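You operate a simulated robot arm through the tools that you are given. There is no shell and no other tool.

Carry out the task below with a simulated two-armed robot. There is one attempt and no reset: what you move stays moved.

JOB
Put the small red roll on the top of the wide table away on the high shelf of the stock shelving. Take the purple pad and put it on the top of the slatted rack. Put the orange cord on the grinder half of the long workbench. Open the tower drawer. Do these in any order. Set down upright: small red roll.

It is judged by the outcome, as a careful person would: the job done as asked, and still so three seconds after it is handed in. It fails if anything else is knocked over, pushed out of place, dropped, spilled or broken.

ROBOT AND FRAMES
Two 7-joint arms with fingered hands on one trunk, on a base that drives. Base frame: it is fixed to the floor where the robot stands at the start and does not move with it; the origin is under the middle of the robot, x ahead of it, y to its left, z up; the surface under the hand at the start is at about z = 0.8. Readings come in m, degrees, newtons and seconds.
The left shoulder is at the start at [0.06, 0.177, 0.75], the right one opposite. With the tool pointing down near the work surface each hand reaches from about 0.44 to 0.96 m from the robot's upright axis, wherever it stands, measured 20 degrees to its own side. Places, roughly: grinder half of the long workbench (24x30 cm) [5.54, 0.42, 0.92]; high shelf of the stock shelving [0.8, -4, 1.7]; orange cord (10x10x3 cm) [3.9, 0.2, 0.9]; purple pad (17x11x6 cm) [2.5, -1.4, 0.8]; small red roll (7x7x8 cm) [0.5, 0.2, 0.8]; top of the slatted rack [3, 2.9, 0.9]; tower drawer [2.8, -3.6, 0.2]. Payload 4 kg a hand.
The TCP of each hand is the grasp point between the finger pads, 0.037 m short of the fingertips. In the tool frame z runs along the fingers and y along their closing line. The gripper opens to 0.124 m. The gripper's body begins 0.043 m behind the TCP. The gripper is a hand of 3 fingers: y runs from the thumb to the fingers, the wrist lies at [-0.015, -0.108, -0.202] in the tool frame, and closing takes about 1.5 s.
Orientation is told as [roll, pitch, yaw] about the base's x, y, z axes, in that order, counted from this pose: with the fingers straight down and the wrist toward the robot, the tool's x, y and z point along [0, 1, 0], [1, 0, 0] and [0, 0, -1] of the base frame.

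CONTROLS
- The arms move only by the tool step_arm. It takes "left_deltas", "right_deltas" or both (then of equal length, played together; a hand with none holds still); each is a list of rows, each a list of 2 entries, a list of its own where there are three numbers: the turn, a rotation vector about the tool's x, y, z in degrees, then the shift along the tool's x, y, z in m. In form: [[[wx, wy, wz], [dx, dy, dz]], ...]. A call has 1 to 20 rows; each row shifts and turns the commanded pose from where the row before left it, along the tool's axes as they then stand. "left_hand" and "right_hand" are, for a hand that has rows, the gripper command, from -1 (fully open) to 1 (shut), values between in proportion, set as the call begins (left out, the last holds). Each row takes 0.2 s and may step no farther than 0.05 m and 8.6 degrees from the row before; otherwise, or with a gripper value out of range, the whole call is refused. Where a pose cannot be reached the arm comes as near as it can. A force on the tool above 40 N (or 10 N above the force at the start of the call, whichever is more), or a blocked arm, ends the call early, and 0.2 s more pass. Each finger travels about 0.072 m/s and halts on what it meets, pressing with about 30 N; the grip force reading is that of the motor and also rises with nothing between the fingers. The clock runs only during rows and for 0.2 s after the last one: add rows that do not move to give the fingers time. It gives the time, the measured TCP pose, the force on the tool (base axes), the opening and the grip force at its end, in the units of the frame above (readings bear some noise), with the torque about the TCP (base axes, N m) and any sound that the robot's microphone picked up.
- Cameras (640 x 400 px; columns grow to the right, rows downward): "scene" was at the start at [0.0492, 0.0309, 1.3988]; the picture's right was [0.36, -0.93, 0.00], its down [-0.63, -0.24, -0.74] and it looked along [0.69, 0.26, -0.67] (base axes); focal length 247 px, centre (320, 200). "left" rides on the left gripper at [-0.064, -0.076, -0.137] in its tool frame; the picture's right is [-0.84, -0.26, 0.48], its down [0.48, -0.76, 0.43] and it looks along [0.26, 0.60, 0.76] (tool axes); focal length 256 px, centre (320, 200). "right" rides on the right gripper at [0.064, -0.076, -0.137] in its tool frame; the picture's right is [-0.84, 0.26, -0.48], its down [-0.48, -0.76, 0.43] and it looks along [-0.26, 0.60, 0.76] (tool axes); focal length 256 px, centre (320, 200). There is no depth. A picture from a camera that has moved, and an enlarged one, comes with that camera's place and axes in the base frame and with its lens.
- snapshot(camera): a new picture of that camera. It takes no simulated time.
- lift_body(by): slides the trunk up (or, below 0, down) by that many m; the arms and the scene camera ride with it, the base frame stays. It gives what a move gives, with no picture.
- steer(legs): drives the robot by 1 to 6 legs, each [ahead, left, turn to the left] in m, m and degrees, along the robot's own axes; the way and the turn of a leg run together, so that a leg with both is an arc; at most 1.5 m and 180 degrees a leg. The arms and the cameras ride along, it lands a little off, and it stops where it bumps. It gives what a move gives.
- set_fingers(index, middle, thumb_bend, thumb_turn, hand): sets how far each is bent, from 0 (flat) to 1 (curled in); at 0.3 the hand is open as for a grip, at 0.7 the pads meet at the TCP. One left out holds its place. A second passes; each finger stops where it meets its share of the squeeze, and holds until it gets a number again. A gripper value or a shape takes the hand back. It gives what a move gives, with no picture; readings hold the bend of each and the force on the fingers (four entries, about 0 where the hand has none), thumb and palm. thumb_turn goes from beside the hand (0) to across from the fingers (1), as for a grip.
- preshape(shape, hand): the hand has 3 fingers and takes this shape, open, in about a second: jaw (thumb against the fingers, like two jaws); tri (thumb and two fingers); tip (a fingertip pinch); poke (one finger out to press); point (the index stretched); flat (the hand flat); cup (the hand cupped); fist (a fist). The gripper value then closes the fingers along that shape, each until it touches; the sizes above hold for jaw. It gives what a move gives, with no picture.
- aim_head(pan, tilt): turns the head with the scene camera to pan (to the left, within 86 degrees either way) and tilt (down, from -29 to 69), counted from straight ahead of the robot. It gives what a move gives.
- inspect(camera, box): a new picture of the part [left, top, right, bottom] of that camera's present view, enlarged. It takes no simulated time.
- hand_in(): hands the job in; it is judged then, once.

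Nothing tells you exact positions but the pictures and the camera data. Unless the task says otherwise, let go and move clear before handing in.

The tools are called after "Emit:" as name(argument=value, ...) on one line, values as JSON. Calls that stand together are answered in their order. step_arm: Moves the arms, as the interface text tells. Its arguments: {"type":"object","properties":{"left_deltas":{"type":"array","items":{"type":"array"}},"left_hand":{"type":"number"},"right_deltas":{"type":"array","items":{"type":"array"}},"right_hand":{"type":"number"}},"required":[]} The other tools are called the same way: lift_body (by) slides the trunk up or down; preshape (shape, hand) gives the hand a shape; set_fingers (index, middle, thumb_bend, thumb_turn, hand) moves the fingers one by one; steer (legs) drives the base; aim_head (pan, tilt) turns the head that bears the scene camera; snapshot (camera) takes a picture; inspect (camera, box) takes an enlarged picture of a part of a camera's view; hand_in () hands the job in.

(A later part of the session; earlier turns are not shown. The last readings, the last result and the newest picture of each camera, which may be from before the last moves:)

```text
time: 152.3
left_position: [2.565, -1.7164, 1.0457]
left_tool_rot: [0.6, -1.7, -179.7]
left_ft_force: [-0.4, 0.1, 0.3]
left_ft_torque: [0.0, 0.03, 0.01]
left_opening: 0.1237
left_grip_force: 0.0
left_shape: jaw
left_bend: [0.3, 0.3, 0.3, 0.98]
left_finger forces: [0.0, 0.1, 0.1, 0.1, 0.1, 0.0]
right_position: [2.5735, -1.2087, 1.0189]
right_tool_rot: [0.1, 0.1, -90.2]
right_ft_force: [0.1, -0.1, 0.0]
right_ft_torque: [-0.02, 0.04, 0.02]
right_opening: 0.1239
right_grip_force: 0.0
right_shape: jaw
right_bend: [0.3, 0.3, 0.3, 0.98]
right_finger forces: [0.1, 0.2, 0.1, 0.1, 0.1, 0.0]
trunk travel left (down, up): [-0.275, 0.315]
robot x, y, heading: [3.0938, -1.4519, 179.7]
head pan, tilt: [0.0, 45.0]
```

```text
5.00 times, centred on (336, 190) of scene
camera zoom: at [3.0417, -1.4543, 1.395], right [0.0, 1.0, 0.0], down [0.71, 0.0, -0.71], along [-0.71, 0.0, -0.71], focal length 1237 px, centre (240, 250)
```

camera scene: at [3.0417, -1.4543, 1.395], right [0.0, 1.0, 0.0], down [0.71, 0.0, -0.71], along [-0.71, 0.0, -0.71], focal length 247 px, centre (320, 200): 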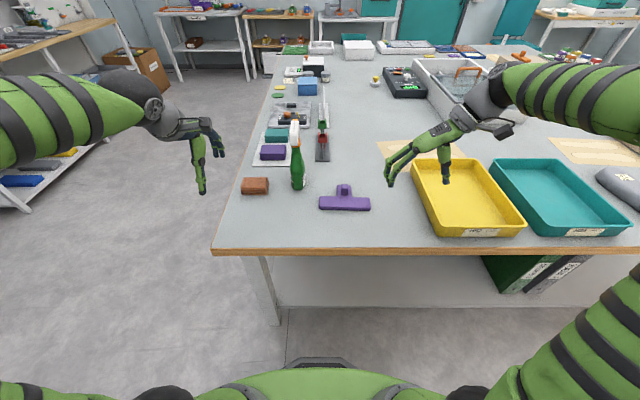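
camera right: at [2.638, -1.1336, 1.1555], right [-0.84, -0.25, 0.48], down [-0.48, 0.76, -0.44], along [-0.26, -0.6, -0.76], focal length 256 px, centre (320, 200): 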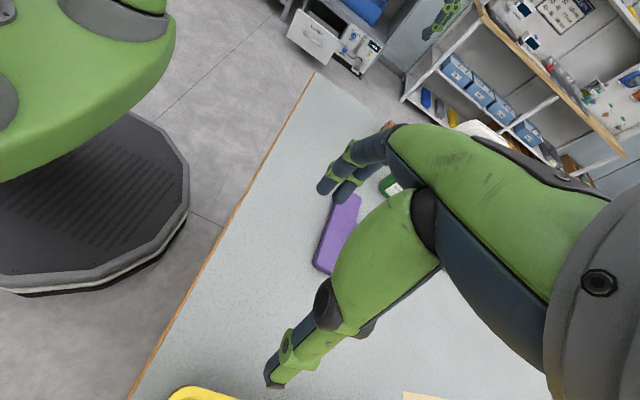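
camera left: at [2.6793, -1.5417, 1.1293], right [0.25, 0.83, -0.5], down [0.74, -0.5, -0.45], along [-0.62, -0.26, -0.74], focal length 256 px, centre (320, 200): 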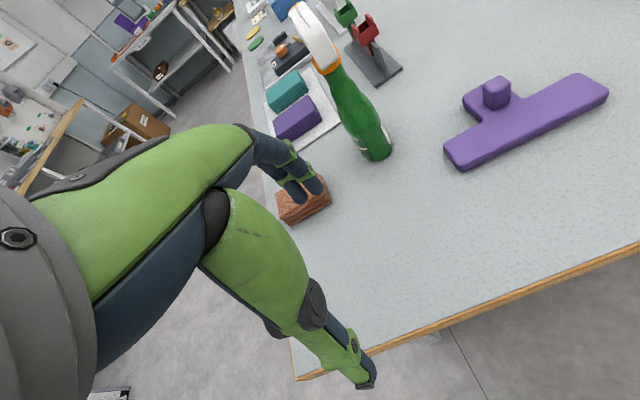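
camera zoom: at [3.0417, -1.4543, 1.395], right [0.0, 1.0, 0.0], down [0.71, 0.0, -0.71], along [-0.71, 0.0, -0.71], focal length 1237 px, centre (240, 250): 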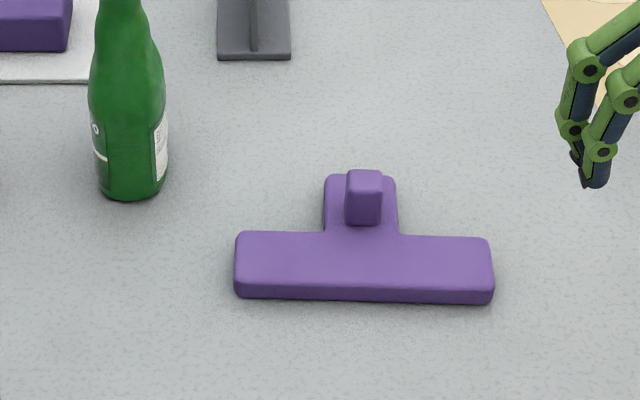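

The knob is about 2.4 cm wide, centred at [2.428, -1.371], with its top near z≈0.85. It makes a good grip point, so I'll move the right hand above it.

Emit:
step_arm(right_deltas=[[[0, 0, 0], [-0.0239, 0.027, 0.01]], [[0, 0, 0], [-0.0239, 0.027, 0.01]], [[0, 0, 0], [-0.0239, 0.027, 0.01]], [[0, 0, 0], [-0.0239, 0.027, 0.01]], [[0, 0, 0], [-0.0239, 0.027, 0.01]], [[0, 0, 0], [-0.0239, 0.027, 0.01]], [[0, 0, 0], [0, 0, 0]]])

Emit:
inspect(camera="scene", box=[256, 120, 416, 220])

Emit:
snapshot(camera="right")

```text
time: 153.9
left_position: [2.566, -1.7158, 1.0458]
left_tool_rot: [0.5, -1.7, -179.7]
left_ft_force: [-0.3, 0.9, -0.3]
left_ft_torque: [0.0, 0.02, -0.01]
left_opening: 0.1236
left_grip_force: 0.1
left_shape: jaw
left_bend: [0.3, 0.3, 0.3, 0.98]
left_finger forces: [0.0, 0.0, 0.0, 0.0, 0.0, 0.0]
right_position: [2.4319, -1.3698, 0.9574]
right_tool_rot: [0.0, 0.0, -90.2]
right_ft_force: [1.0, -0.2, -0.1]
right_ft_torque: [0.01, 0.01, -0.03]
right_opening: 0.1235
right_grip_force: 0.1
right_shape: jaw
right_bend: [0.3, 0.3, 0.3, 0.98]
right_finger forces: [0.0, 0.0, 0.1, 0.1, 0.0, 0.0]
trunk travel left (down, up): [-0.275, 0.315]
robot x, y, heading: [3.094, -1.4561, 180.0]
head pan, tilt: [0.0, 45.0]
```

```text
4.00 times, centred on (336, 170) of scene
camera zoom: at [3.0417, -1.4545, 1.395], right [0.0, 1.0, 0.0], down [0.71, 0.0, -0.71], along [-0.71, 0.0, -0.71], focal length 990 px, centre (256, 320)
```

zoom: 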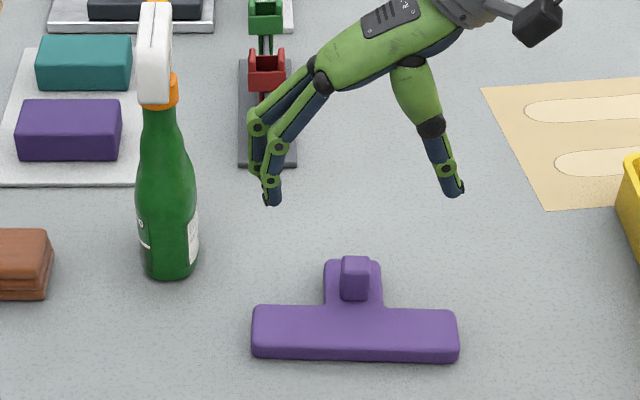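

```text
taken
camera right: at [2.4959, -1.296, 1.0936], right [-0.84, -0.25, 0.48], down [-0.48, 0.76, -0.43], along [-0.26, -0.6, -0.76], focal length 256 px, centre (320, 200)
```

right: 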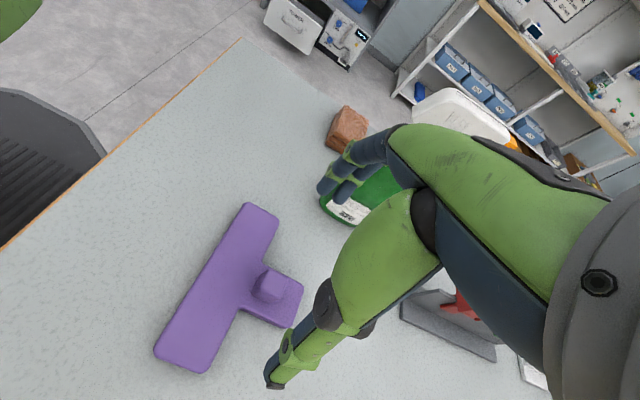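

From the hand camera the knob computes to [2.431, -1.372], right under the TCP. I'll descend to z≈0.862 with the hand open.

Emit:
step_arm(right_deltas=[[[0, 0, 0], [0, 0.001, 0.025]], [[0, 0, 0], [0, 0, 0.025]], [[0, 0, 0], [0, 0, 0.02]], [[0, 0, 0], [0, 0, 0.015]], [[0, 0, 0], [0, 0, 0.01]], [[0, 0, 0], [0, 0, 0]]])

Emit:
step_arm(right_deltas=[[[0, 0, 0], [0, 0, 0]], [[0, 0, 0], [0, 0, 0]], [[0, 0, 0], [0, 0, 0]], [[0, 0, 0], [0, 0, 0]]], right_hand=0.2)

Emit:
inspect(camera="scene", box=[272, 140, 400, 220])

Emit:
snapshot(camera="right")

```text
time: 155.3
left_position: [2.5641, -1.7166, 1.045]
left_tool_rot: [0.6, -1.7, -179.7]
left_ft_force: [0.3, -0.1, 0.0]
left_ft_torque: [-0.01, 0.0, -0.03]
left_opening: 0.1235
left_grip_force: 0.0
left_shape: jaw
left_bend: [0.3, 0.3, 0.3, 0.98]
left_finger forces: [0.0, 0.0, 0.0, 0.0, 0.1, 0.0]
right_position: [2.4323, -1.3725, 0.8622]
right_tool_rot: [0.0, 0.0, -90.3]
right_ft_force: [0.0, 0.1, -0.7]
right_ft_torque: [0.01, 0.02, -0.07]
right_opening: 0.1237
right_grip_force: 0.1
right_shape: jaw
right_bend: [0.3, 0.3, 0.3, 0.98]
right_finger forces: [0.0, 0.0, 0.0, 0.0, 0.0, 0.1]
trunk travel left (down, up): [-0.275, 0.315]
robot x, y, heading: [3.0936, -1.4531, 179.9]
head pan, tilt: [0.0, 45.0]
```

```text
time: 156.3
left_position: [2.5649, -1.7166, 1.0456]
left_tool_rot: [0.6, -1.8, -179.7]
left_ft_force: [-0.3, -0.1, -0.5]
left_ft_torque: [0.04, -0.01, -0.01]
left_opening: 0.1237
left_grip_force: 0.0
left_shape: jaw
left_bend: [0.3, 0.3, 0.3, 0.98]
left_finger forces: [0.0, 0.0, 0.1, 0.1, 0.0, 0.1]
right_position: [2.4304, -1.3726, 0.8623]
right_tool_rot: [0.0, -0.1, -90.2]
right_ft_force: [-0.3, 0.1, -0.6]
right_ft_torque: [-0.01, 0.01, 0.03]
right_opening: 0.0502
right_grip_force: 0.0
right_shape: jaw
right_bend: [0.46, 0.5, 0.59, 1.0]
right_finger forces: [0.1, 0.1, 0.0, 0.0, 0.2, 0.0]
trunk travel left (down, up): [-0.275, 0.315]
robot x, y, heading: [3.0923, -1.455, 179.9]
head pan, tilt: [0.0, 45.0]
```

```text
5.00 times, centred on (336, 180) of scene
camera zoom: at [3.0417, -1.4543, 1.395], right [0.0, 1.0, 0.0], down [0.71, 0.0, -0.71], along [-0.71, 0.0, -0.71], focal length 1237 px, centre (240, 300)
```

zoom: 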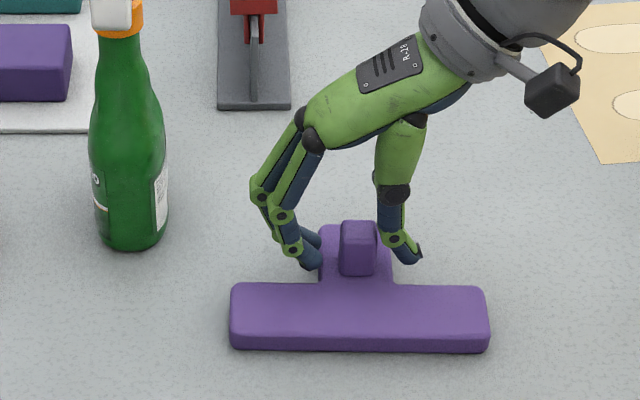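

```text
taken
camera right: at [2.4955, -1.2977, 0.999], right [-0.84, -0.25, 0.48], down [-0.48, 0.76, -0.44], along [-0.26, -0.6, -0.76], focal length 256 px, centre (320, 200)
```

right: 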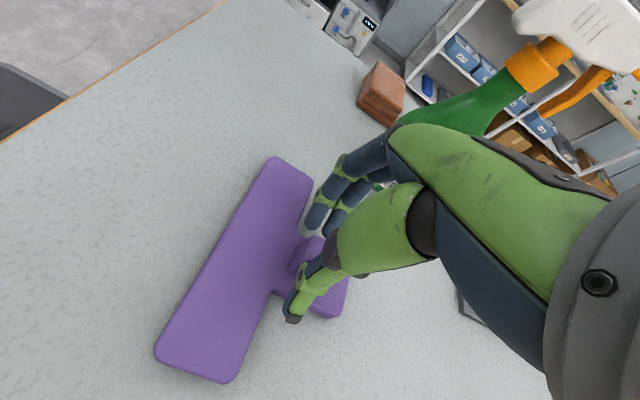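

Thumb and fingers are on either side of the knob. Closing to grip it.

Emit:
step_arm(right_deltas=[[[0, 0, 0], [0, 0, 0]], [[0, 0, 0], [0, 0, 0]], [[0, 0, 0], [0, 0, 0]], [[0, 0, 0], [0, 0, 0]], [[0, 0, 0], [0, 0, 0]], [[0, 0, 0], [0, 0, 0]]], right_hand=1)

Emit:
inspect(camera="scene", box=[272, 140, 400, 220])

Emit:
snapshot(camera="right")

```text
time: 157.7
left_position: [2.566, -1.7155, 1.0464]
left_tool_rot: [0.5, -1.8, -179.7]
left_ft_force: [-0.5, -0.1, 0.0]
left_ft_torque: [0.01, -0.02, 0.01]
left_opening: 0.1237
left_grip_force: 0.0
left_shape: jaw
left_bend: [0.3, 0.3, 0.3, 0.98]
left_finger forces: [0.1, 0.1, 0.0, 0.1, 0.0, 0.0]
right_position: [2.4318, -1.3715, 0.863]
right_tool_rot: [0.0, 0.1, -90.3]
right_ft_force: [-0.2, 3.6, 8.7]
right_ft_torque: [-0.6, 0.02, 0.01]
right_opening: 0.0303
right_grip_force: 29.9
right_shape: jaw
right_bend: [0.54, 0.56, 0.63, 1.0]
right_finger forces: [20.8, 11.7, 0.0, 0.1, 34.1, 0.1]
trunk travel left (down, up): [-0.275, 0.315]
robot x, y, heading: [3.0938, -1.451, 179.8]
head pan, tilt: [0.0, 45.0]
```

```text
5.00 times, centred on (336, 180) of scene
camera zoom: at [3.0424, -1.4541, 1.3951], right [0.0, 1.0, 0.0], down [0.71, 0.0, -0.71], along [-0.71, 0.0, -0.71], focal length 1237 px, centre (240, 300)
```

zoom: 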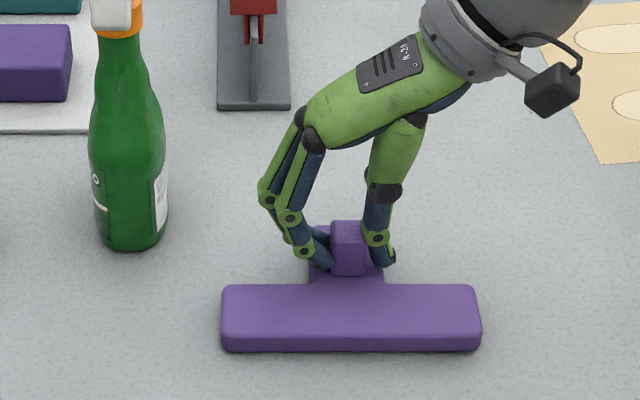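

```text
taken
camera right: at [2.4959, -1.2975, 0.9995], right [-0.84, -0.25, 0.48], down [-0.48, 0.76, -0.43], along [-0.26, -0.6, -0.76], focal length 256 px, centre (320, 200)
```

right: 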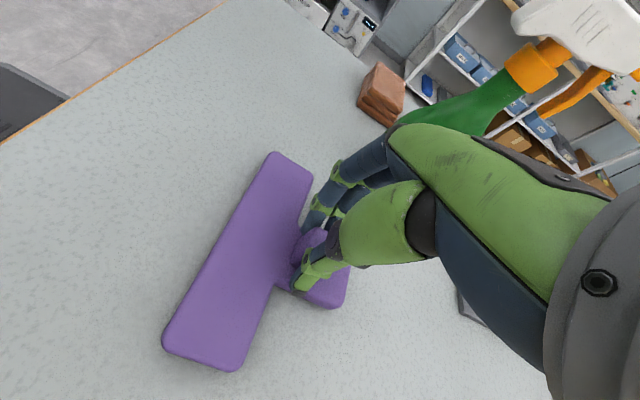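

The grip on the knob reads firm (thumb 34 N, fingers 21 and 12 N). I'll lift a few centimetres and look for droop.

Emit:
step_arm(right_deltas=[[[0, 0, 0], [0, 0, -0.01]], [[0, 0, 0], [0, 0, -0.02]], [[0, 0, 0], [0, 0, -0.02]], [[0, 0, 0], [0, 0, -0.02]], [[0, 0, 0], [0, 0, 0]]])

Emit:
snapshot(camera="right")

Emit:
inspect(camera="scene", box=[272, 120, 400, 200])

```text
time: 158.9
left_position: [2.5647, -1.7163, 1.0464]
left_tool_rot: [0.6, -1.7, -179.8]
left_ft_force: [0.0, 0.3, -0.2]
left_ft_torque: [0.0, -0.01, 0.01]
left_opening: 0.1238
left_grip_force: 0.1
left_shape: jaw
left_bend: [0.3, 0.3, 0.3, 0.98]
left_finger forces: [0.1, 0.0, 0.1, 0.0, 0.0, 0.0]
right_position: [2.4291, -1.3704, 0.9337]
right_tool_rot: [0.0, 0.0, -90.4]
right_ft_force: [0.0, -0.1, -1.3]
right_ft_torque: [-0.01, 0.02, 0.02]
right_opening: 0.0253
right_grip_force: 29.9
right_shape: jaw
right_bend: [0.54, 0.56, 0.65, 1.0]
right_finger forces: [20.5, 11.1, 0.0, 0.0, 34.8, 0.1]
trunk travel left (down, up): [-0.275, 0.315]
robot x, y, heading: [3.0927, -1.4588, 179.5]
head pan, tilt: [0.0, 45.0]
```

```text
taken
camera right: at [2.4943, -1.2962, 1.0702], right [-0.84, -0.25, 0.48], down [-0.48, 0.76, -0.43], along [-0.26, -0.6, -0.76], focal length 256 px, centre (320, 200)
```

right: 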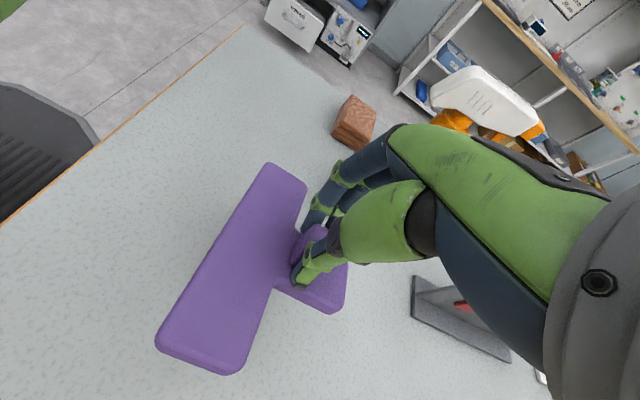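

```text
5.00 times, centred on (336, 160) of scene
camera zoom: at [3.0417, -1.4544, 1.395], right [0.0, 1.0, 0.0], down [0.71, 0.0, -0.71], along [-0.71, 0.0, -0.71], focal length 1237 px, centre (240, 400)
```

zoom: 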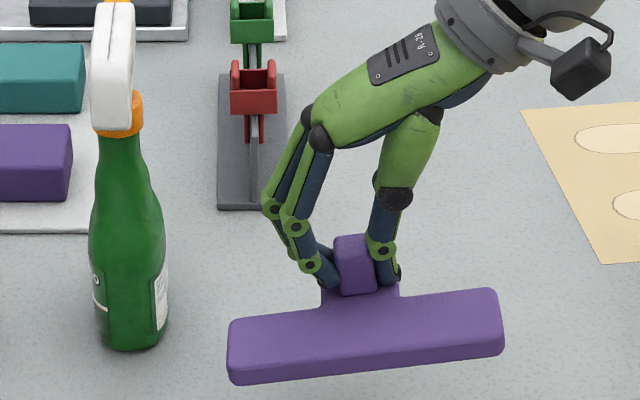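

The pad came up with only a slight tilt and weighs about 0.13 kg. I'll raise it, draw it in, turn toward +y and look along the aisle to the slatted rack.

Emit:
step_arm(right_deltas=[[[0, 0, 0], [0, 0, -0.03]], [[0, 0, 0], [0, 0, -0.03]], [[0, 0, 0], [0, 0, -0.03]], [[0, 0, 0], [0, 0, -0.03]], [[0, 0, 0], [0.03, 0, 0]], [[0, 0, 0], [0.03, 0, 0]], [[0, 0, 0], [0.03, 0, 0]], [[0, 0, 0], [0.03, 0, 0]], [[0, 0, 0], [0.03, 0, 0]]])

Emit:
steer(legs=[[-0.06, 0, 0], [0, 0, -45], [0, 0, -45]])

Emit:
aim_head(pan=0, tilt=20)

Emit:
snapshot(camera="scene")

Emit:
snapshot(camera="right")

```text
time: 160.9
left_position: [2.5655, -1.7168, 1.0471]
left_tool_rot: [0.6, -1.8, -179.6]
left_ft_force: [-0.5, 0.7, -0.5]
left_ft_torque: [0.0, 0.0, 0.02]
left_opening: 0.1239
left_grip_force: 0.1
left_shape: jaw
left_bend: [0.3, 0.3, 0.3, 0.98]
left_finger forces: [0.0, 0.0, 0.0, 0.0, 0.0, 0.0]
right_position: [2.58, -1.3707, 1.0541]
right_tool_rot: [0.0, 0.0, -90.3]
right_ft_force: [0.2, 0.2, -0.6]
right_ft_torque: [0.04, 0.02, 0.02]
right_opening: 0.0255
right_grip_force: 30.0
right_shape: jaw
right_bend: [0.54, 0.56, 0.65, 1.0]
right_finger forces: [20.1, 11.1, 0.0, 0.0, 34.1, 0.1]
trunk travel left (down, up): [-0.275, 0.315]
robot x, y, heading: [3.0938, -1.4553, 179.5]
head pan, tilt: [0.0, 45.0]
```

```text
time: 165.9
left_position: [2.8797, -0.9344, 1.046]
left_tool_rot: [0.6, -1.7, 91.6]
left_ft_force: [-0.6, 0.5, -0.3]
left_ft_torque: [-0.03, -0.02, 0.0]
left_opening: 0.1238
left_grip_force: 0.2
left_shape: jaw
left_bend: [0.3, 0.3, 0.3, 0.98]
left_finger forces: [0.0, 0.0, 0.0, 0.0, 0.0, 0.0]
right_position: [3.2259, -0.9419, 1.0544]
right_tool_rot: [0.1, 0.0, -179.2]
right_ft_force: [0.3, 0.4, -1.3]
right_ft_torque: [0.06, 0.0, -0.01]
right_opening: 0.0252
right_grip_force: 29.9
right_shape: jaw
right_bend: [0.54, 0.57, 0.65, 1.0]
right_finger forces: [20.1, 11.0, 0.0, 0.0, 33.8, 0.1]
trunk travel left (down, up): [-0.275, 0.315]
robot x, y, heading: [3.1529, -1.4579, 90.7]
head pan, tilt: [0.0, 45.0]
```

```text
time: 166.8
left_position: [2.8804, -0.9349, 1.0466]
left_tool_rot: [0.6, -1.6, 91.4]
left_ft_force: [-0.1, -0.5, 1.4]
left_ft_torque: [-0.01, -0.02, -0.01]
left_opening: 0.1238
left_grip_force: 0.1
left_shape: jaw
left_bend: [0.3, 0.3, 0.3, 0.98]
left_finger forces: [0.1, 0.0, 0.0, 0.0, 0.1, 0.0]
right_position: [3.2265, -0.9425, 1.0529]
right_tool_rot: [0.0, 0.0, -179.2]
right_ft_force: [0.1, 0.0, -1.0]
right_ft_torque: [0.03, 0.02, -0.03]
right_opening: 0.0255
right_grip_force: 30.4
right_shape: jaw
right_bend: [0.54, 0.57, 0.65, 1.0]
right_finger forces: [20.1, 10.9, 0.0, 0.0, 33.9, 0.0]
trunk travel left (down, up): [-0.275, 0.315]
robot x, y, heading: [3.1488, -1.4592, 90.7]
head pan, tilt: [0.0, 20.0]
```

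```text
taken
camera scene: at [3.1518, -1.3916, 1.4336], right [1.0, 0.01, 0.0], down [0.01, -0.34, -0.94], along [-0.01, 0.94, -0.34], focal length 247 px, centre (320, 200)
```

scene: 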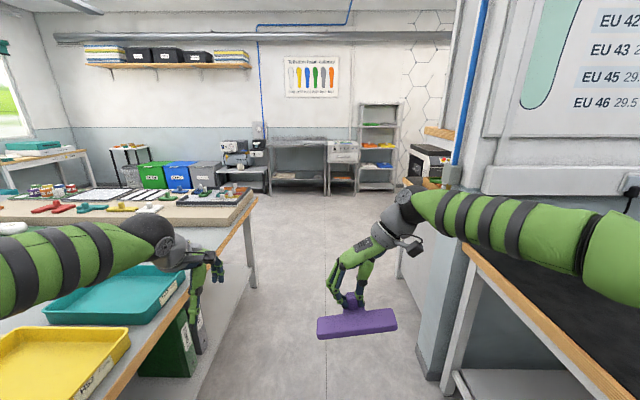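

```text
taken
camera right: at [3.3034, -1.0058, 1.1909], right [-0.27, 0.83, 0.48], down [0.75, 0.49, -0.44], along [-0.6, 0.25, -0.76], focal length 256 px, centre (320, 200)
```

right: 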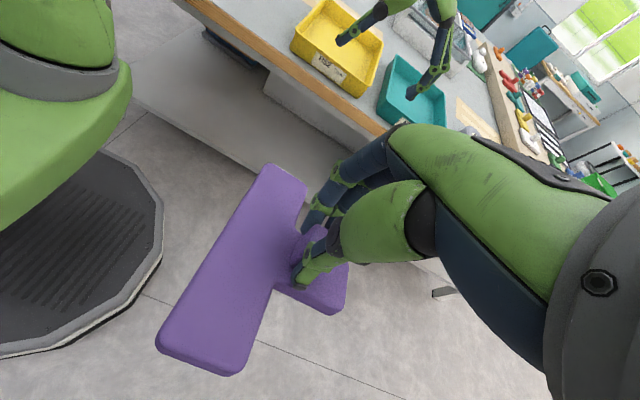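

The pad is held securely. The pillar on the right is at x≈3.75, so I'll shift a little toward the table side and then drive up the aisle toward the rack.

Emit:
steer(legs=[[0, 0.11, -0.7], [1.3, 0, 0], [1.2, 0, 0]])

Emit:
snapshot(camera="scene")

Emit:
snapshot(camera="right")

```text
time: 179.7
left_position: [2.7213, 1.5234, 1.0471]
left_tool_rot: [0.6, -1.6, 93.9]
left_ft_force: [-0.1, 0.1, -0.9]
left_ft_torque: [-0.06, -0.02, 0.01]
left_opening: 0.1236
left_grip_force: 0.0
left_shape: jaw
left_bend: [0.3, 0.3, 0.3, 0.98]
left_finger forces: [0.0, 0.0, 0.1, 0.0, 0.0, 0.0]
right_position: [3.0663, 1.5292, 1.0544]
right_tool_rot: [0.0, 0.0, -176.7]
right_ft_force: [-0.3, 0.4, -1.3]
right_ft_torque: [0.04, -0.02, -0.02]
right_opening: 0.0254
right_grip_force: 30.2
right_shape: jaw
right_bend: [0.54, 0.57, 0.65, 1.0]
right_finger forces: [20.1, 11.0, 0.1, 0.0, 33.9, 0.0]
trunk travel left (down, up): [-0.275, 0.315]
robot x, y, heading: [3.0121, 1.0124, 93.3]
head pan, tilt: [0.0, 20.0]
```

```text
taken
camera scene: at [3.0123, 1.0778, 1.4337], right [1.0, 0.06, 0.0], down [0.02, -0.34, -0.94], along [-0.05, 0.94, -0.34], focal length 247 px, centre (320, 200)
```

scene: 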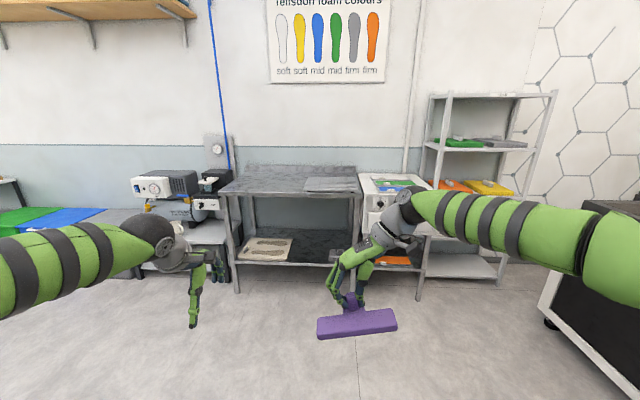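

```text
taken
camera right: at [3.1468, 1.4698, 1.1909], right [-0.3, 0.82, 0.48], down [0.73, 0.53, -0.44], along [-0.61, 0.22, -0.76], focal length 256 px, centre (320, 200)
```

right: 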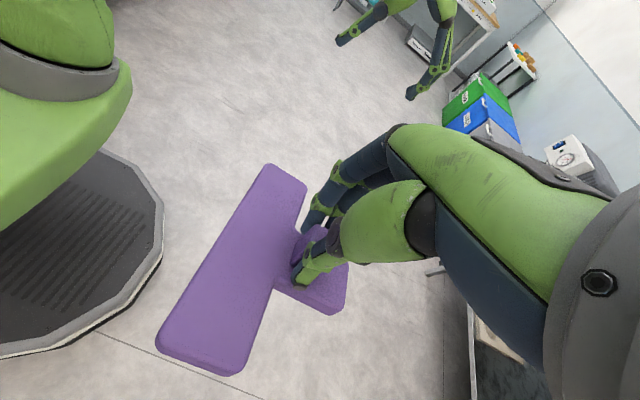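

The slatted rack should be the steel table ahead at [3, 2.9]. I'll zoom in to see its top.

Emit:
inspect(camera="scene", box=[200, 130, 440, 280])

Emit:
lift_body(by=0.2)

Emit:
aim_head(pan=0, tilt=30)

Emit:
inspect(camera="scene", box=[200, 100, 440, 250])

```text
2.67 times, centred on (320, 205) of scene
camera zoom: at [3.0123, 1.0778, 1.4337], right [1.0, 0.06, 0.0], down [0.02, -0.34, -0.94], along [-0.05, 0.94, -0.34], focal length 660 px, centre (320, 187)
```

zoom: 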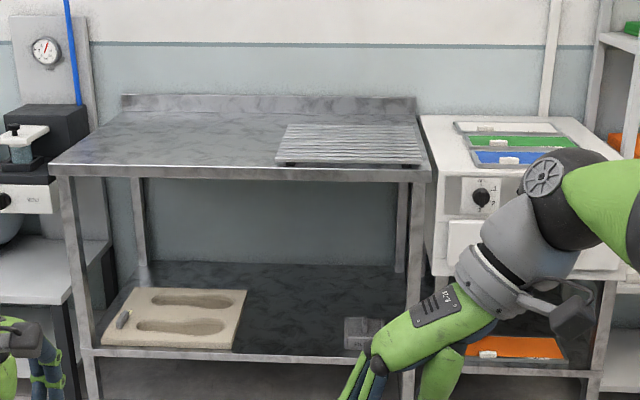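

```text
time: 181.9
left_position: [2.7212, 1.5231, 1.2464]
left_tool_rot: [0.6, -1.8, 93.8]
left_ft_force: [0.5, 0.9, 0.4]
left_ft_torque: [-0.03, -0.01, 0.01]
left_opening: 0.1238
left_grip_force: 0.0
left_shape: jaw
left_bend: [0.3, 0.3, 0.3, 0.98]
left_finger forces: [0.1, 0.0, 0.1, 0.1, 0.1, 0.0]
right_position: [3.0655, 1.5298, 1.2544]
right_tool_rot: [0.2, 0.0, -176.7]
right_ft_force: [-0.3, -0.5, -0.8]
right_ft_torque: [0.01, -0.04, 0.0]
right_opening: 0.0253
right_grip_force: 30.0
right_shape: jaw
right_bend: [0.54, 0.57, 0.65, 1.0]
right_finger forces: [20.2, 11.0, 0.0, 0.1, 33.9, 0.0]
trunk travel left (down, up): [-0.475, 0.115]
robot x, y, heading: [3.0139, 1.0107, 93.2]
head pan, tilt: [0.0, 20.0]
```

```text
time: 182.6
left_position: [2.7216, 1.5221, 1.2467]
left_tool_rot: [0.6, -1.6, 93.9]
left_ft_force: [-0.5, 0.1, 0.8]
left_ft_torque: [-0.01, -0.01, 0.01]
left_opening: 0.1241
left_grip_force: 0.0
left_shape: jaw
left_bend: [0.3, 0.3, 0.3, 0.98]
left_finger forces: [0.1, 0.0, 0.0, 0.0, 0.0, 0.0]
right_position: [3.0677, 1.5293, 1.2536]
right_tool_rot: [0.0, 0.0, -176.7]
right_ft_force: [0.5, -0.5, -0.6]
right_ft_torque: [0.02, -0.01, 0.01]
right_opening: 0.0253
right_grip_force: 30.1
right_shape: jaw
right_bend: [0.54, 0.57, 0.65, 1.0]
right_finger forces: [20.1, 11.0, 0.0, 0.0, 33.9, 0.0]
trunk travel left (down, up): [-0.475, 0.115]
robot x, y, heading: [3.018, 1.0137, 93.3]
head pan, tilt: [0.0, 30.0]
```

```text
2.67 times, centred on (320, 175) of scene
camera zoom: at [3.0125, 1.0751, 1.6177], right [1.0, 0.06, 0.0], down [0.03, -0.5, -0.87], along [-0.05, 0.86, -0.5], focal length 660 px, centre (320, 267)
```

zoom: 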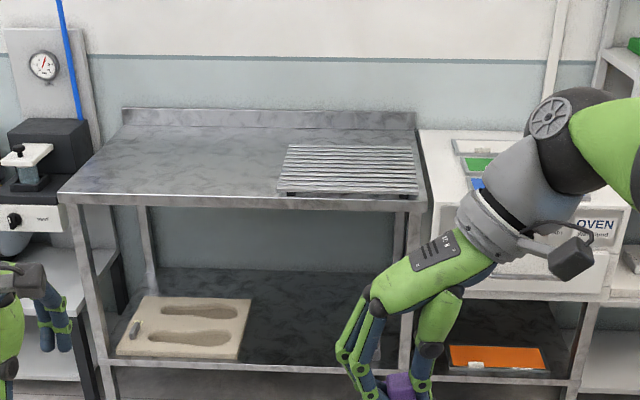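

The slatted rack is the silver grid on the steel table, spanning x 2.81–3.18 and y 2.67–3.02 at z≈0.92. I'll straighten up, align so the right hand is centred on it, and drive closer with the pad held high.

Emit:
steer(legs=[[0, 0.1, -3.2], [1.08, 0, 0]])

Emit:
aim_head(pan=0, tilt=45)

Emit:
snapshot(camera="scene")

Emit:
snapshot(camera="right")

```text
time: 189.1
left_position: [2.6368, 2.6542, 1.2455]
left_tool_rot: [0.6, -1.7, 91.2]
left_ft_force: [-0.3, -0.7, 1.0]
left_ft_torque: [-0.02, 0.0, 0.01]
left_opening: 0.1236
left_grip_force: 0.1
left_shape: jaw
left_bend: [0.3, 0.3, 0.3, 0.98]
left_finger forces: [0.0, 0.1, 0.0, 0.1, 0.0, 0.0]
right_position: [2.9813, 2.6443, 1.2543]
right_tool_rot: [0.1, 0.0, -179.2]
right_ft_force: [-0.6, 0.0, -1.1]
right_ft_torque: [0.03, 0.02, 0.01]
right_opening: 0.0253
right_grip_force: 29.5
right_shape: jaw
right_bend: [0.54, 0.57, 0.65, 1.0]
right_finger forces: [20.1, 10.9, 0.0, 0.0, 33.9, 0.0]
trunk travel left (down, up): [-0.475, 0.115]
robot x, y, heading: [2.9057, 2.1353, 90.7]
head pan, tilt: [0.0, 30.0]
```

```text
time: 189.8
left_position: [2.6363, 2.6522, 1.2457]
left_tool_rot: [0.5, -1.8, 91.3]
left_ft_force: [-0.7, 0.2, -0.4]
left_ft_torque: [0.02, -0.01, 0.0]
left_opening: 0.1238
left_grip_force: 0.1
left_shape: jaw
left_bend: [0.3, 0.3, 0.3, 0.98]
left_finger forces: [0.0, 0.0, 0.0, 0.1, 0.0, 0.0]
right_position: [2.9823, 2.6446, 1.2549]
right_tool_rot: [0.1, 0.0, -179.3]
right_ft_force: [0.1, 0.1, -0.2]
right_ft_torque: [0.05, 0.0, 0.01]
right_opening: 0.0255
right_grip_force: 30.1
right_shape: jaw
right_bend: [0.54, 0.57, 0.65, 1.0]
right_finger forces: [20.0, 11.0, 0.0, 0.0, 33.9, 0.0]
trunk travel left (down, up): [-0.475, 0.115]
robot x, y, heading: [2.904, 2.1339, 90.4]
head pan, tilt: [0.0, 45.0]
```

```text
taken
camera scene: at [2.9066, 2.1833, 1.5951], right [1.0, 0.01, 0.0], down [0.01, -0.71, -0.71], along [-0.01, 0.71, -0.71], focal length 247 px, centre (320, 200)
```

scene: 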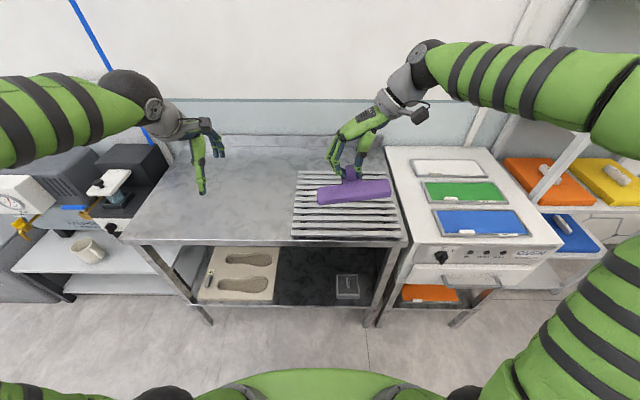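

```text
taken
camera right: at [3.0589, 2.5805, 1.3908], right [-0.27, 0.83, 0.48], down [0.75, 0.49, -0.44], along [-0.6, 0.25, -0.76], focal length 256 px, centre (320, 200)
```

right: 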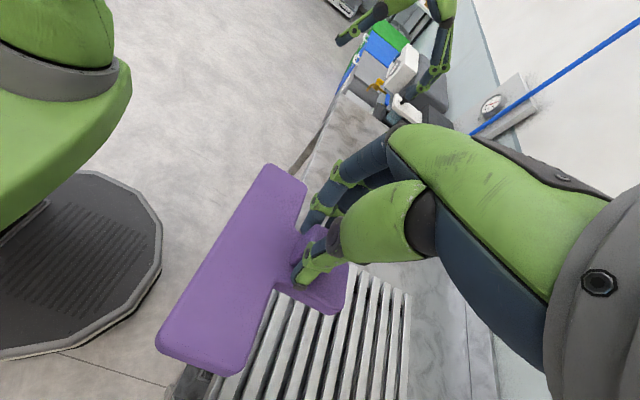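

Refined, the rack spans x 2.81–3.18 and y 2.675–3.03. I'll drive 0.1 m closer, then check the pad's tilt in the hand closely.

Emit:
steer(legs=[[0.1, 0, -0.4]])

Emit:
inspect(camera="scene", box=[290, 100, 434, 190])

Emit:
snapshot(camera="left")

```text
time: 191.0
left_position: [2.64, 2.7553, 1.2455]
left_tool_rot: [0.6, -1.5, 90.7]
left_ft_force: [0.5, 0.4, 0.5]
left_ft_torque: [-0.02, -0.04, -0.01]
left_opening: 0.1237
left_grip_force: 0.0
left_shape: jaw
left_bend: [0.3, 0.3, 0.3, 0.98]
left_finger forces: [0.1, 0.0, 0.0, 0.0, 0.0, 0.1]
right_position: [2.9864, 2.7423, 1.2533]
right_tool_rot: [0.1, 0.0, -180.0]
right_ft_force: [0.5, -0.2, -0.6]
right_ft_torque: [-0.01, 0.02, 0.02]
right_opening: 0.0255
right_grip_force: 30.7
right_shape: jaw
right_bend: [0.54, 0.57, 0.65, 1.0]
right_finger forces: [20.1, 11.0, 0.0, 0.1, 33.9, 0.0]
trunk travel left (down, up): [-0.475, 0.115]
robot x, y, heading: [2.9054, 2.2266, 90.3]
head pan, tilt: [0.0, 45.0]
```

```text
4.44 times, centred on (362, 145) of scene
camera zoom: at [2.9065, 2.2827, 1.5949], right [1.0, 0.0, 0.0], down [0.0, -0.71, -0.71], along [0.0, 0.71, -0.71], focal length 1100 px, centre (133, 444)
```

zoom: 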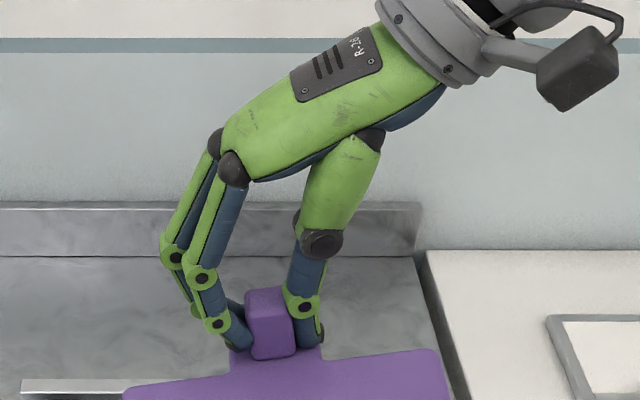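

```text
taken
camera left: at [2.7064, 2.6764, 1.3788], right [0.84, -0.23, -0.5], down [-0.48, -0.75, -0.45], along [-0.27, 0.62, -0.74], focal length 256 px, centre (320, 200)
```

left: 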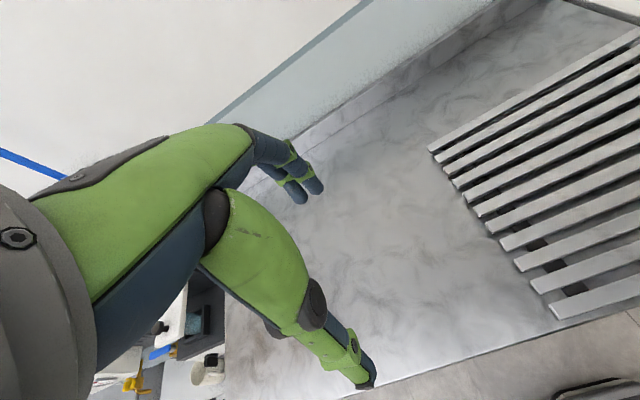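

The pad leans about 8–9° to the left in the grip. I'll counter-rotate the hand by 8.5° and look again.

Emit:
step_arm(right_deltas=[[[-4.2, 0, 0], [0, 0, 0]], [[-4.2, 0, 0], [0, 0, 0]], [[0, 0, 0], [0, 0, 0]]])

Emit:
inspect(camera="scene", box=[280, 120, 440, 220])

```text
time: 191.8
left_position: [2.6402, 2.7543, 1.2459]
left_tool_rot: [0.6, -1.6, 90.7]
left_ft_force: [0.1, 0.2, -0.2]
left_ft_torque: [0.0, 0.0, 0.0]
left_opening: 0.1238
left_grip_force: 0.0
left_shape: jaw
left_bend: [0.3, 0.3, 0.3, 0.98]
left_finger forces: [0.1, 0.1, 0.0, 0.0, 0.0, 0.0]
right_position: [2.9843, 2.7416, 1.2536]
right_tool_rot: [0.2, -8.4, -179.9]
right_ft_force: [0.1, 0.1, 0.0]
right_ft_torque: [-0.01, 0.03, 0.01]
right_opening: 0.0251
right_grip_force: 29.9
right_shape: jaw
right_bend: [0.54, 0.57, 0.65, 1.0]
right_finger forces: [20.0, 11.0, 0.0, 0.1, 33.9, 0.0]
trunk travel left (down, up): [-0.475, 0.115]
robot x, y, heading: [2.9022, 2.2299, 90.4]
head pan, tilt: [0.0, 45.0]
```

```text
4.00 times, centred on (360, 170) of scene
camera zoom: at [2.9064, 2.2809, 1.595], right [1.0, 0.0, 0.0], down [0.0, -0.71, -0.71], along [0.0, 0.71, -0.71], focal length 990 px, centre (160, 320)
```

zoom: 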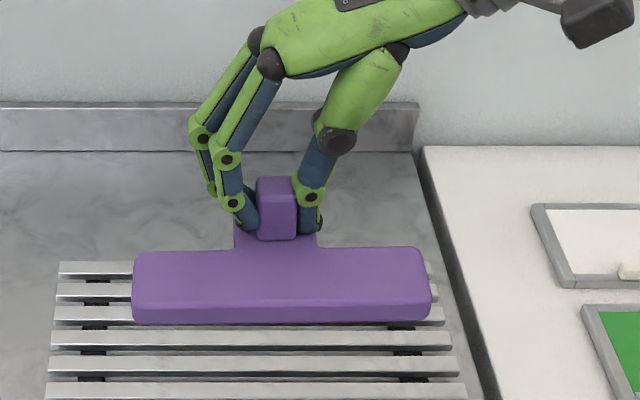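

The pad now hangs level above the slats. I'll go 13 cm forward to the rack's middle and descend most of the way.

Emit:
step_arm(right_deltas=[[[0, 0, 0], [-0.0325, 0, 0]], [[0, 0, 0], [-0.0325, 0, 0]], [[0, 0, 0], [-0.0325, 0, 0]], [[0, 0, 0], [-0.0325, 0, 0]], [[0, 0, 0], [0, -0.00584, 0.0396]], [[0, 0, 0], [0, -0.00584, 0.0396]], [[0, 0, 0], [0, -0.00584, 0.0396]], [[0, 0, 0], [0, -0.00584, 0.0396]], [[0, 0, 0], [0, -0.00584, 0.0396]], [[0, 0, 0], [0, 0, 0]]])

Emit:
inspect(camera="scene", box=[280, 120, 440, 220])

Emit:
snapshot(camera="right")

```text
time: 194.0
left_position: [2.6403, 2.7536, 1.2462]
left_tool_rot: [0.5, -1.7, 90.8]
left_ft_force: [0.3, 0.1, -0.7]
left_ft_torque: [0.01, 0.01, 0.0]
left_opening: 0.1238
left_grip_force: 0.2
left_shape: jaw
left_bend: [0.3, 0.3, 0.3, 0.98]
left_finger forces: [0.0, 0.0, 0.0, 0.0, 0.0, 0.0]
right_position: [2.9899, 2.8699, 1.0555]
right_tool_rot: [0.0, -8.5, -179.8]
right_ft_force: [0.2, 1.4, -0.2]
right_ft_torque: [0.02, -0.03, 0.03]
right_opening: 0.0251
right_grip_force: 30.2
right_shape: jaw
right_bend: [0.54, 0.57, 0.65, 1.0]
right_finger forces: [19.9, 11.0, 0.1, 0.1, 33.7, 0.0]
trunk travel left (down, up): [-0.475, 0.115]
robot x, y, heading: [2.9044, 2.2314, 90.0]
head pan, tilt: [0.0, 45.0]
```

```text
4.00 times, centred on (360, 170) of scene
camera zoom: at [2.9063, 2.2806, 1.5951], right [1.0, 0.0, 0.0], down [0.0, -0.71, -0.71], along [0.0, 0.71, -0.71], focal length 990 px, centre (160, 320)
```

zoom: 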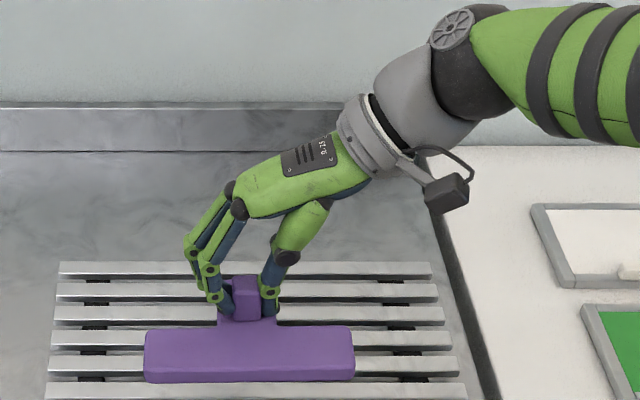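

```text
taken
camera right: at [3.0838, 2.8067, 1.1801], right [-0.19, 0.84, 0.51], down [0.69, 0.48, -0.54], along [-0.7, 0.25, -0.67], focal length 256 px, centre (320, 200)
```

right: 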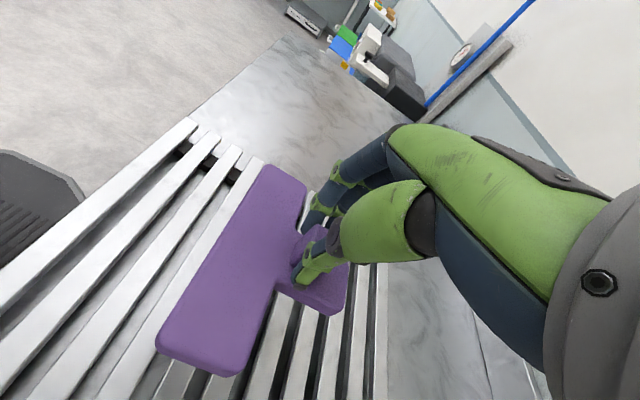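

The pad is over the rack with about 6–7 cm to go. I'll lower it stepwise while watching the force.

Emit:
step_arm(right_deltas=[[[0, 0, 0], [0, -0.0029, 0.0198]], [[0, 0, 0], [0, -0.0022, 0.0148]], [[0, 0, 0], [0, -0.0015, 0.0099]], [[0, 0, 0], [0, 0, 0]]])

Emit:
step_arm(right_deltas=[[[0, 0, 0], [0, -0.0007, 0.005]], [[0, 0, 0], [0, -0.0007, 0.005]], [[0, 0, 0], [0, 0, 0]]])

Emit:
inspect(camera="scene", box=[280, 140, 424, 230])

```text
time: 195.0
left_position: [2.6408, 2.7539, 1.2459]
left_tool_rot: [0.5, -1.8, 90.7]
left_ft_force: [-0.2, -0.2, -0.2]
left_ft_torque: [-0.02, 0.01, -0.01]
left_opening: 0.1238
left_grip_force: 0.1
left_shape: jaw
left_bend: [0.3, 0.3, 0.3, 0.98]
left_finger forces: [0.1, 0.0, 0.0, 0.0, 0.1, 0.0]
right_position: [2.9857, 2.8717, 1.0106]
right_tool_rot: [0.1, -8.3, -180.0]
right_ft_force: [-0.1, 0.3, -1.6]
right_ft_torque: [0.03, -0.04, 0.01]
right_opening: 0.0251
right_grip_force: 30.2
right_shape: jaw
right_bend: [0.54, 0.57, 0.65, 1.0]
right_finger forces: [20.0, 10.9, 0.0, 0.1, 33.7, 0.0]
trunk travel left (down, up): [-0.475, 0.115]
robot x, y, heading: [2.9033, 2.225, 90.5]
head pan, tilt: [0.0, 45.0]
```

```text
time: 195.8
left_position: [2.6405, 2.7536, 1.2456]
left_tool_rot: [0.6, -1.7, 90.7]
left_ft_force: [0.3, 0.0, -0.4]
left_ft_torque: [0.02, 0.0, 0.02]
left_opening: 0.1238
left_grip_force: 0.0
left_shape: jaw
left_bend: [0.3, 0.3, 0.3, 0.98]
left_finger forces: [0.1, 0.1, 0.0, 0.1, 0.0, 0.0]
right_position: [2.9852, 2.8711, 0.9999]
right_tool_rot: [0.2, -8.4, -179.8]
right_ft_force: [-0.5, 0.1, -0.6]
right_ft_torque: [0.01, -0.03, 0.02]
right_opening: 0.0253
right_grip_force: 29.4
right_shape: jaw
right_bend: [0.54, 0.57, 0.65, 1.0]
right_finger forces: [20.1, 10.9, 0.1, 0.0, 33.7, 0.0]
trunk travel left (down, up): [-0.475, 0.115]
robot x, y, heading: [2.9049, 2.2292, 90.0]
head pan, tilt: [0.0, 45.0]
```

```text
4.44 times, centred on (352, 185) of scene
camera zoom: at [2.9065, 2.2808, 1.595], right [1.0, 0.0, 0.0], down [0.0, -0.71, -0.71], along [0.0, 0.71, -0.71], focal length 1100 px, centre (178, 267)
```

zoom: 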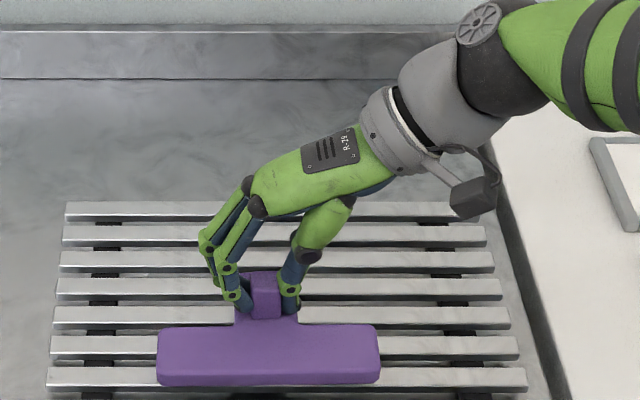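

Still free at z=1.000. I'll continue in 4 mm steps.

Emit:
step_arm(right_deltas=[[[0, 0, 0], [0, -0.0006, 0.004]], [[0, 0, 0], [0, -0.0006, 0.004]], [[0, 0, 0], [0, 0, 0]]])

Emit:
step_arm(right_deltas=[[[0, 0, 0], [0, -0.0006, 0.004]], [[0, 0, 0], [0, -0.0006, 0.004]], [[0, 0, 0], [0, 0, 0]]])

```text
time: 196.6
left_position: [2.6413, 2.7544, 1.2447]
left_tool_rot: [0.6, -1.7, 90.7]
left_ft_force: [0.5, 1.0, -0.6]
left_ft_torque: [0.0, -0.03, -0.02]
left_opening: 0.1238
left_grip_force: 0.0
left_shape: jaw
left_bend: [0.3, 0.3, 0.3, 0.98]
left_finger forces: [0.1, 0.0, 0.1, 0.0, 0.0, 0.0]
right_position: [2.9852, 2.8707, 0.9905]
right_tool_rot: [0.2, -8.4, -180.0]
right_ft_force: [0.2, 0.9, -0.1]
right_ft_torque: [0.04, 0.0, -0.01]
right_opening: 0.0254
right_grip_force: 30.5
right_shape: jaw
right_bend: [0.54, 0.57, 0.65, 1.0]
right_finger forces: [19.9, 10.9, 0.0, 0.0, 33.7, 0.0]
trunk travel left (down, up): [-0.475, 0.115]
robot x, y, heading: [2.9059, 2.228, 90.0]
head pan, tilt: [0.0, 45.0]
```

```text
time: 197.4
left_position: [2.642, 2.7523, 1.2464]
left_tool_rot: [0.6, -1.8, 90.7]
left_ft_force: [0.0, 0.6, 0.4]
left_ft_torque: [0.01, 0.01, 0.02]
left_opening: 0.1236
left_grip_force: 0.0
left_shape: jaw
left_bend: [0.3, 0.3, 0.3, 0.98]
left_finger forces: [0.0, 0.1, 0.0, 0.0, 0.0, 0.0]
right_position: [2.9869, 2.8705, 0.9832]
right_tool_rot: [0.0, -8.5, -179.9]
right_ft_force: [2.8, -0.8, 9.5]
right_ft_torque: [0.05, 0.63, 0.0]
right_opening: 0.0258
right_grip_force: 30.4
right_shape: jaw
right_bend: [0.54, 0.56, 0.65, 1.0]
right_finger forces: [21.5, 12.6, 0.1, 0.0, 38.3, 0.0]
trunk travel left (down, up): [-0.475, 0.115]
robot x, y, heading: [2.9043, 2.2256, 90.2]
head pan, tilt: [0.0, 45.0]
```

Contact (9.5 N): the pad is resting on the slats. I'll release and look.

Emit:
step_arm(right_deltas=[[[0, 0, 0], [0, 0, 0]], [[0, 0, 0], [0, 0, 0]], [[0, 0, 0], [0, 0, 0]], [[0, 0, 0], [0, 0, 0]], [[0, 0, 0], [0, 0, 0]]], right_hand=-0.2)

Emit:
inspect(camera="scene", box=[280, 140, 440, 240])

Emit:
snapshot(camera="right")

```text
time: 198.6
left_position: [2.6406, 2.7525, 1.2455]
left_tool_rot: [0.6, -1.6, 90.7]
left_ft_force: [-0.1, 0.0, -0.6]
left_ft_torque: [0.0, 0.0, 0.04]
left_opening: 0.1237
left_grip_force: 0.0
left_shape: jaw
left_bend: [0.3, 0.3, 0.3, 0.98]
left_finger forces: [0.0, 0.0, 0.0, 0.1, 0.1, 0.0]
right_position: [2.986, 2.8703, 0.9824]
right_tool_rot: [0.0, -8.4, -179.9]
right_ft_force: [0.5, 0.2, 0.2]
right_ft_torque: [0.0, -0.02, 0.01]
right_opening: 0.0741
right_grip_force: 0.0
right_shape: jaw
right_bend: [0.38, 0.42, 0.53, 0.99]
right_finger forces: [0.0, 0.0, 0.0, 0.0, 0.0, 0.0]
trunk travel left (down, up): [-0.475, 0.115]
robot x, y, heading: [2.9057, 2.2273, 90.2]
head pan, tilt: [0.0, 45.0]
```

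```text
4.00 times, centred on (360, 190) of scene
camera zoom: at [2.9065, 2.2808, 1.595], right [1.0, 0.0, 0.0], down [0.0, -0.71, -0.71], along [0.0, 0.71, -0.71], focal length 990 px, centre (160, 240)
```

zoom: 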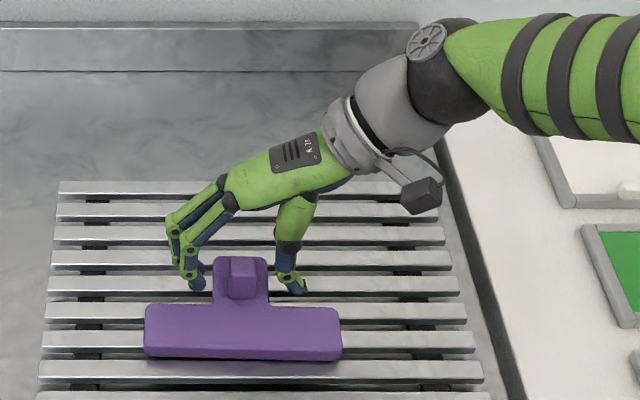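

```text
taken
camera right: at [3.0808, 2.8064, 1.1067], right [-0.19, 0.84, 0.51], down [0.69, 0.48, -0.54], along [-0.7, 0.25, -0.67], focal length 256 px, centre (320, 200)
```

right: 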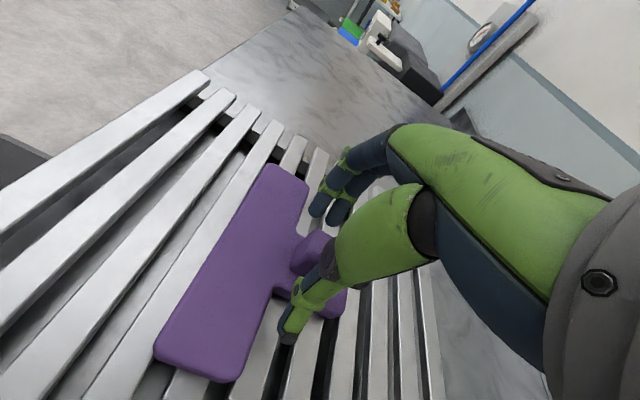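

The pad lies flat in the middle of the rack. I'll lift the hand straight up and restore its orientation.

Emit:
step_arm(right_deltas=[[[0, 0, 0], [0, 0.003, -0.02]], [[0, 0, 0], [0, 0.0049, -0.033]], [[0, 0, 0], [0, 0.0049, -0.033]], [[0, 0, 0], [0, 0.0049, -0.033]], [[0, 0, 0], [0, 0.0049, -0.033]], [[0, 0, 0], [0, 0.0049, -0.033]], [[4.2, 0, 0], [0.03, 0, 0]], [[4.2, 0, 0], [0.03, 0, 0]], [[0, 0, 0], [0.03, 0, 0]], [[0, 0, 0], [0.03, 0, 0]]])

Emit:
inspect(camera="scene", box=[280, 140, 440, 240])

```text
time: 200.8
left_position: [2.6414, 2.7528, 1.247]
left_tool_rot: [0.5, -1.9, 90.8]
left_ft_force: [-0.4, -0.6, -0.5]
left_ft_torque: [0.01, 0.0, 0.0]
left_opening: 0.1238
left_grip_force: 0.1
left_shape: jaw
left_bend: [0.3, 0.3, 0.3, 0.98]
left_finger forces: [0.0, 0.0, 0.0, 0.1, 0.0, 0.0]
right_position: [2.9853, 2.7496, 1.1724]
right_tool_rot: [0.0, 0.0, -179.8]
right_ft_force: [-0.1, -0.4, -0.3]
right_ft_torque: [0.02, 0.04, 0.03]
right_opening: 0.0737
right_grip_force: 0.1
right_shape: jaw
right_bend: [0.38, 0.42, 0.53, 0.99]
right_finger forces: [0.0, 0.0, 0.0, 0.1, 0.0, 0.1]
trunk travel left (down, up): [-0.475, 0.115]
robot x, y, heading: [2.904, 2.2308, 90.3]
head pan, tilt: [0.0, 45.0]
```

```text
4.00 times, centred on (360, 190) of scene
camera zoom: at [2.9063, 2.2799, 1.595], right [1.0, 0.0, 0.0], down [0.0, -0.71, -0.71], along [0.0, 0.71, -0.71], focal length 990 px, centre (160, 240)
```

zoom: 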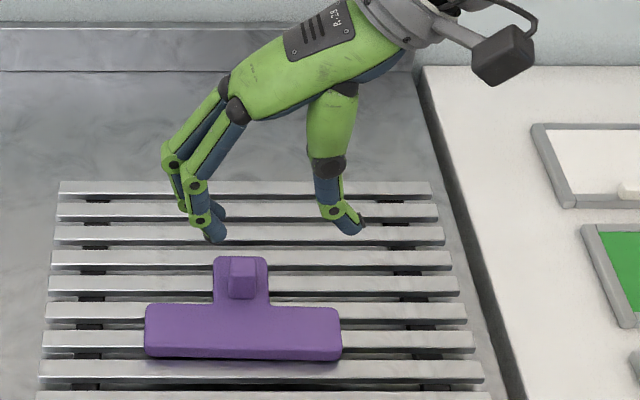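

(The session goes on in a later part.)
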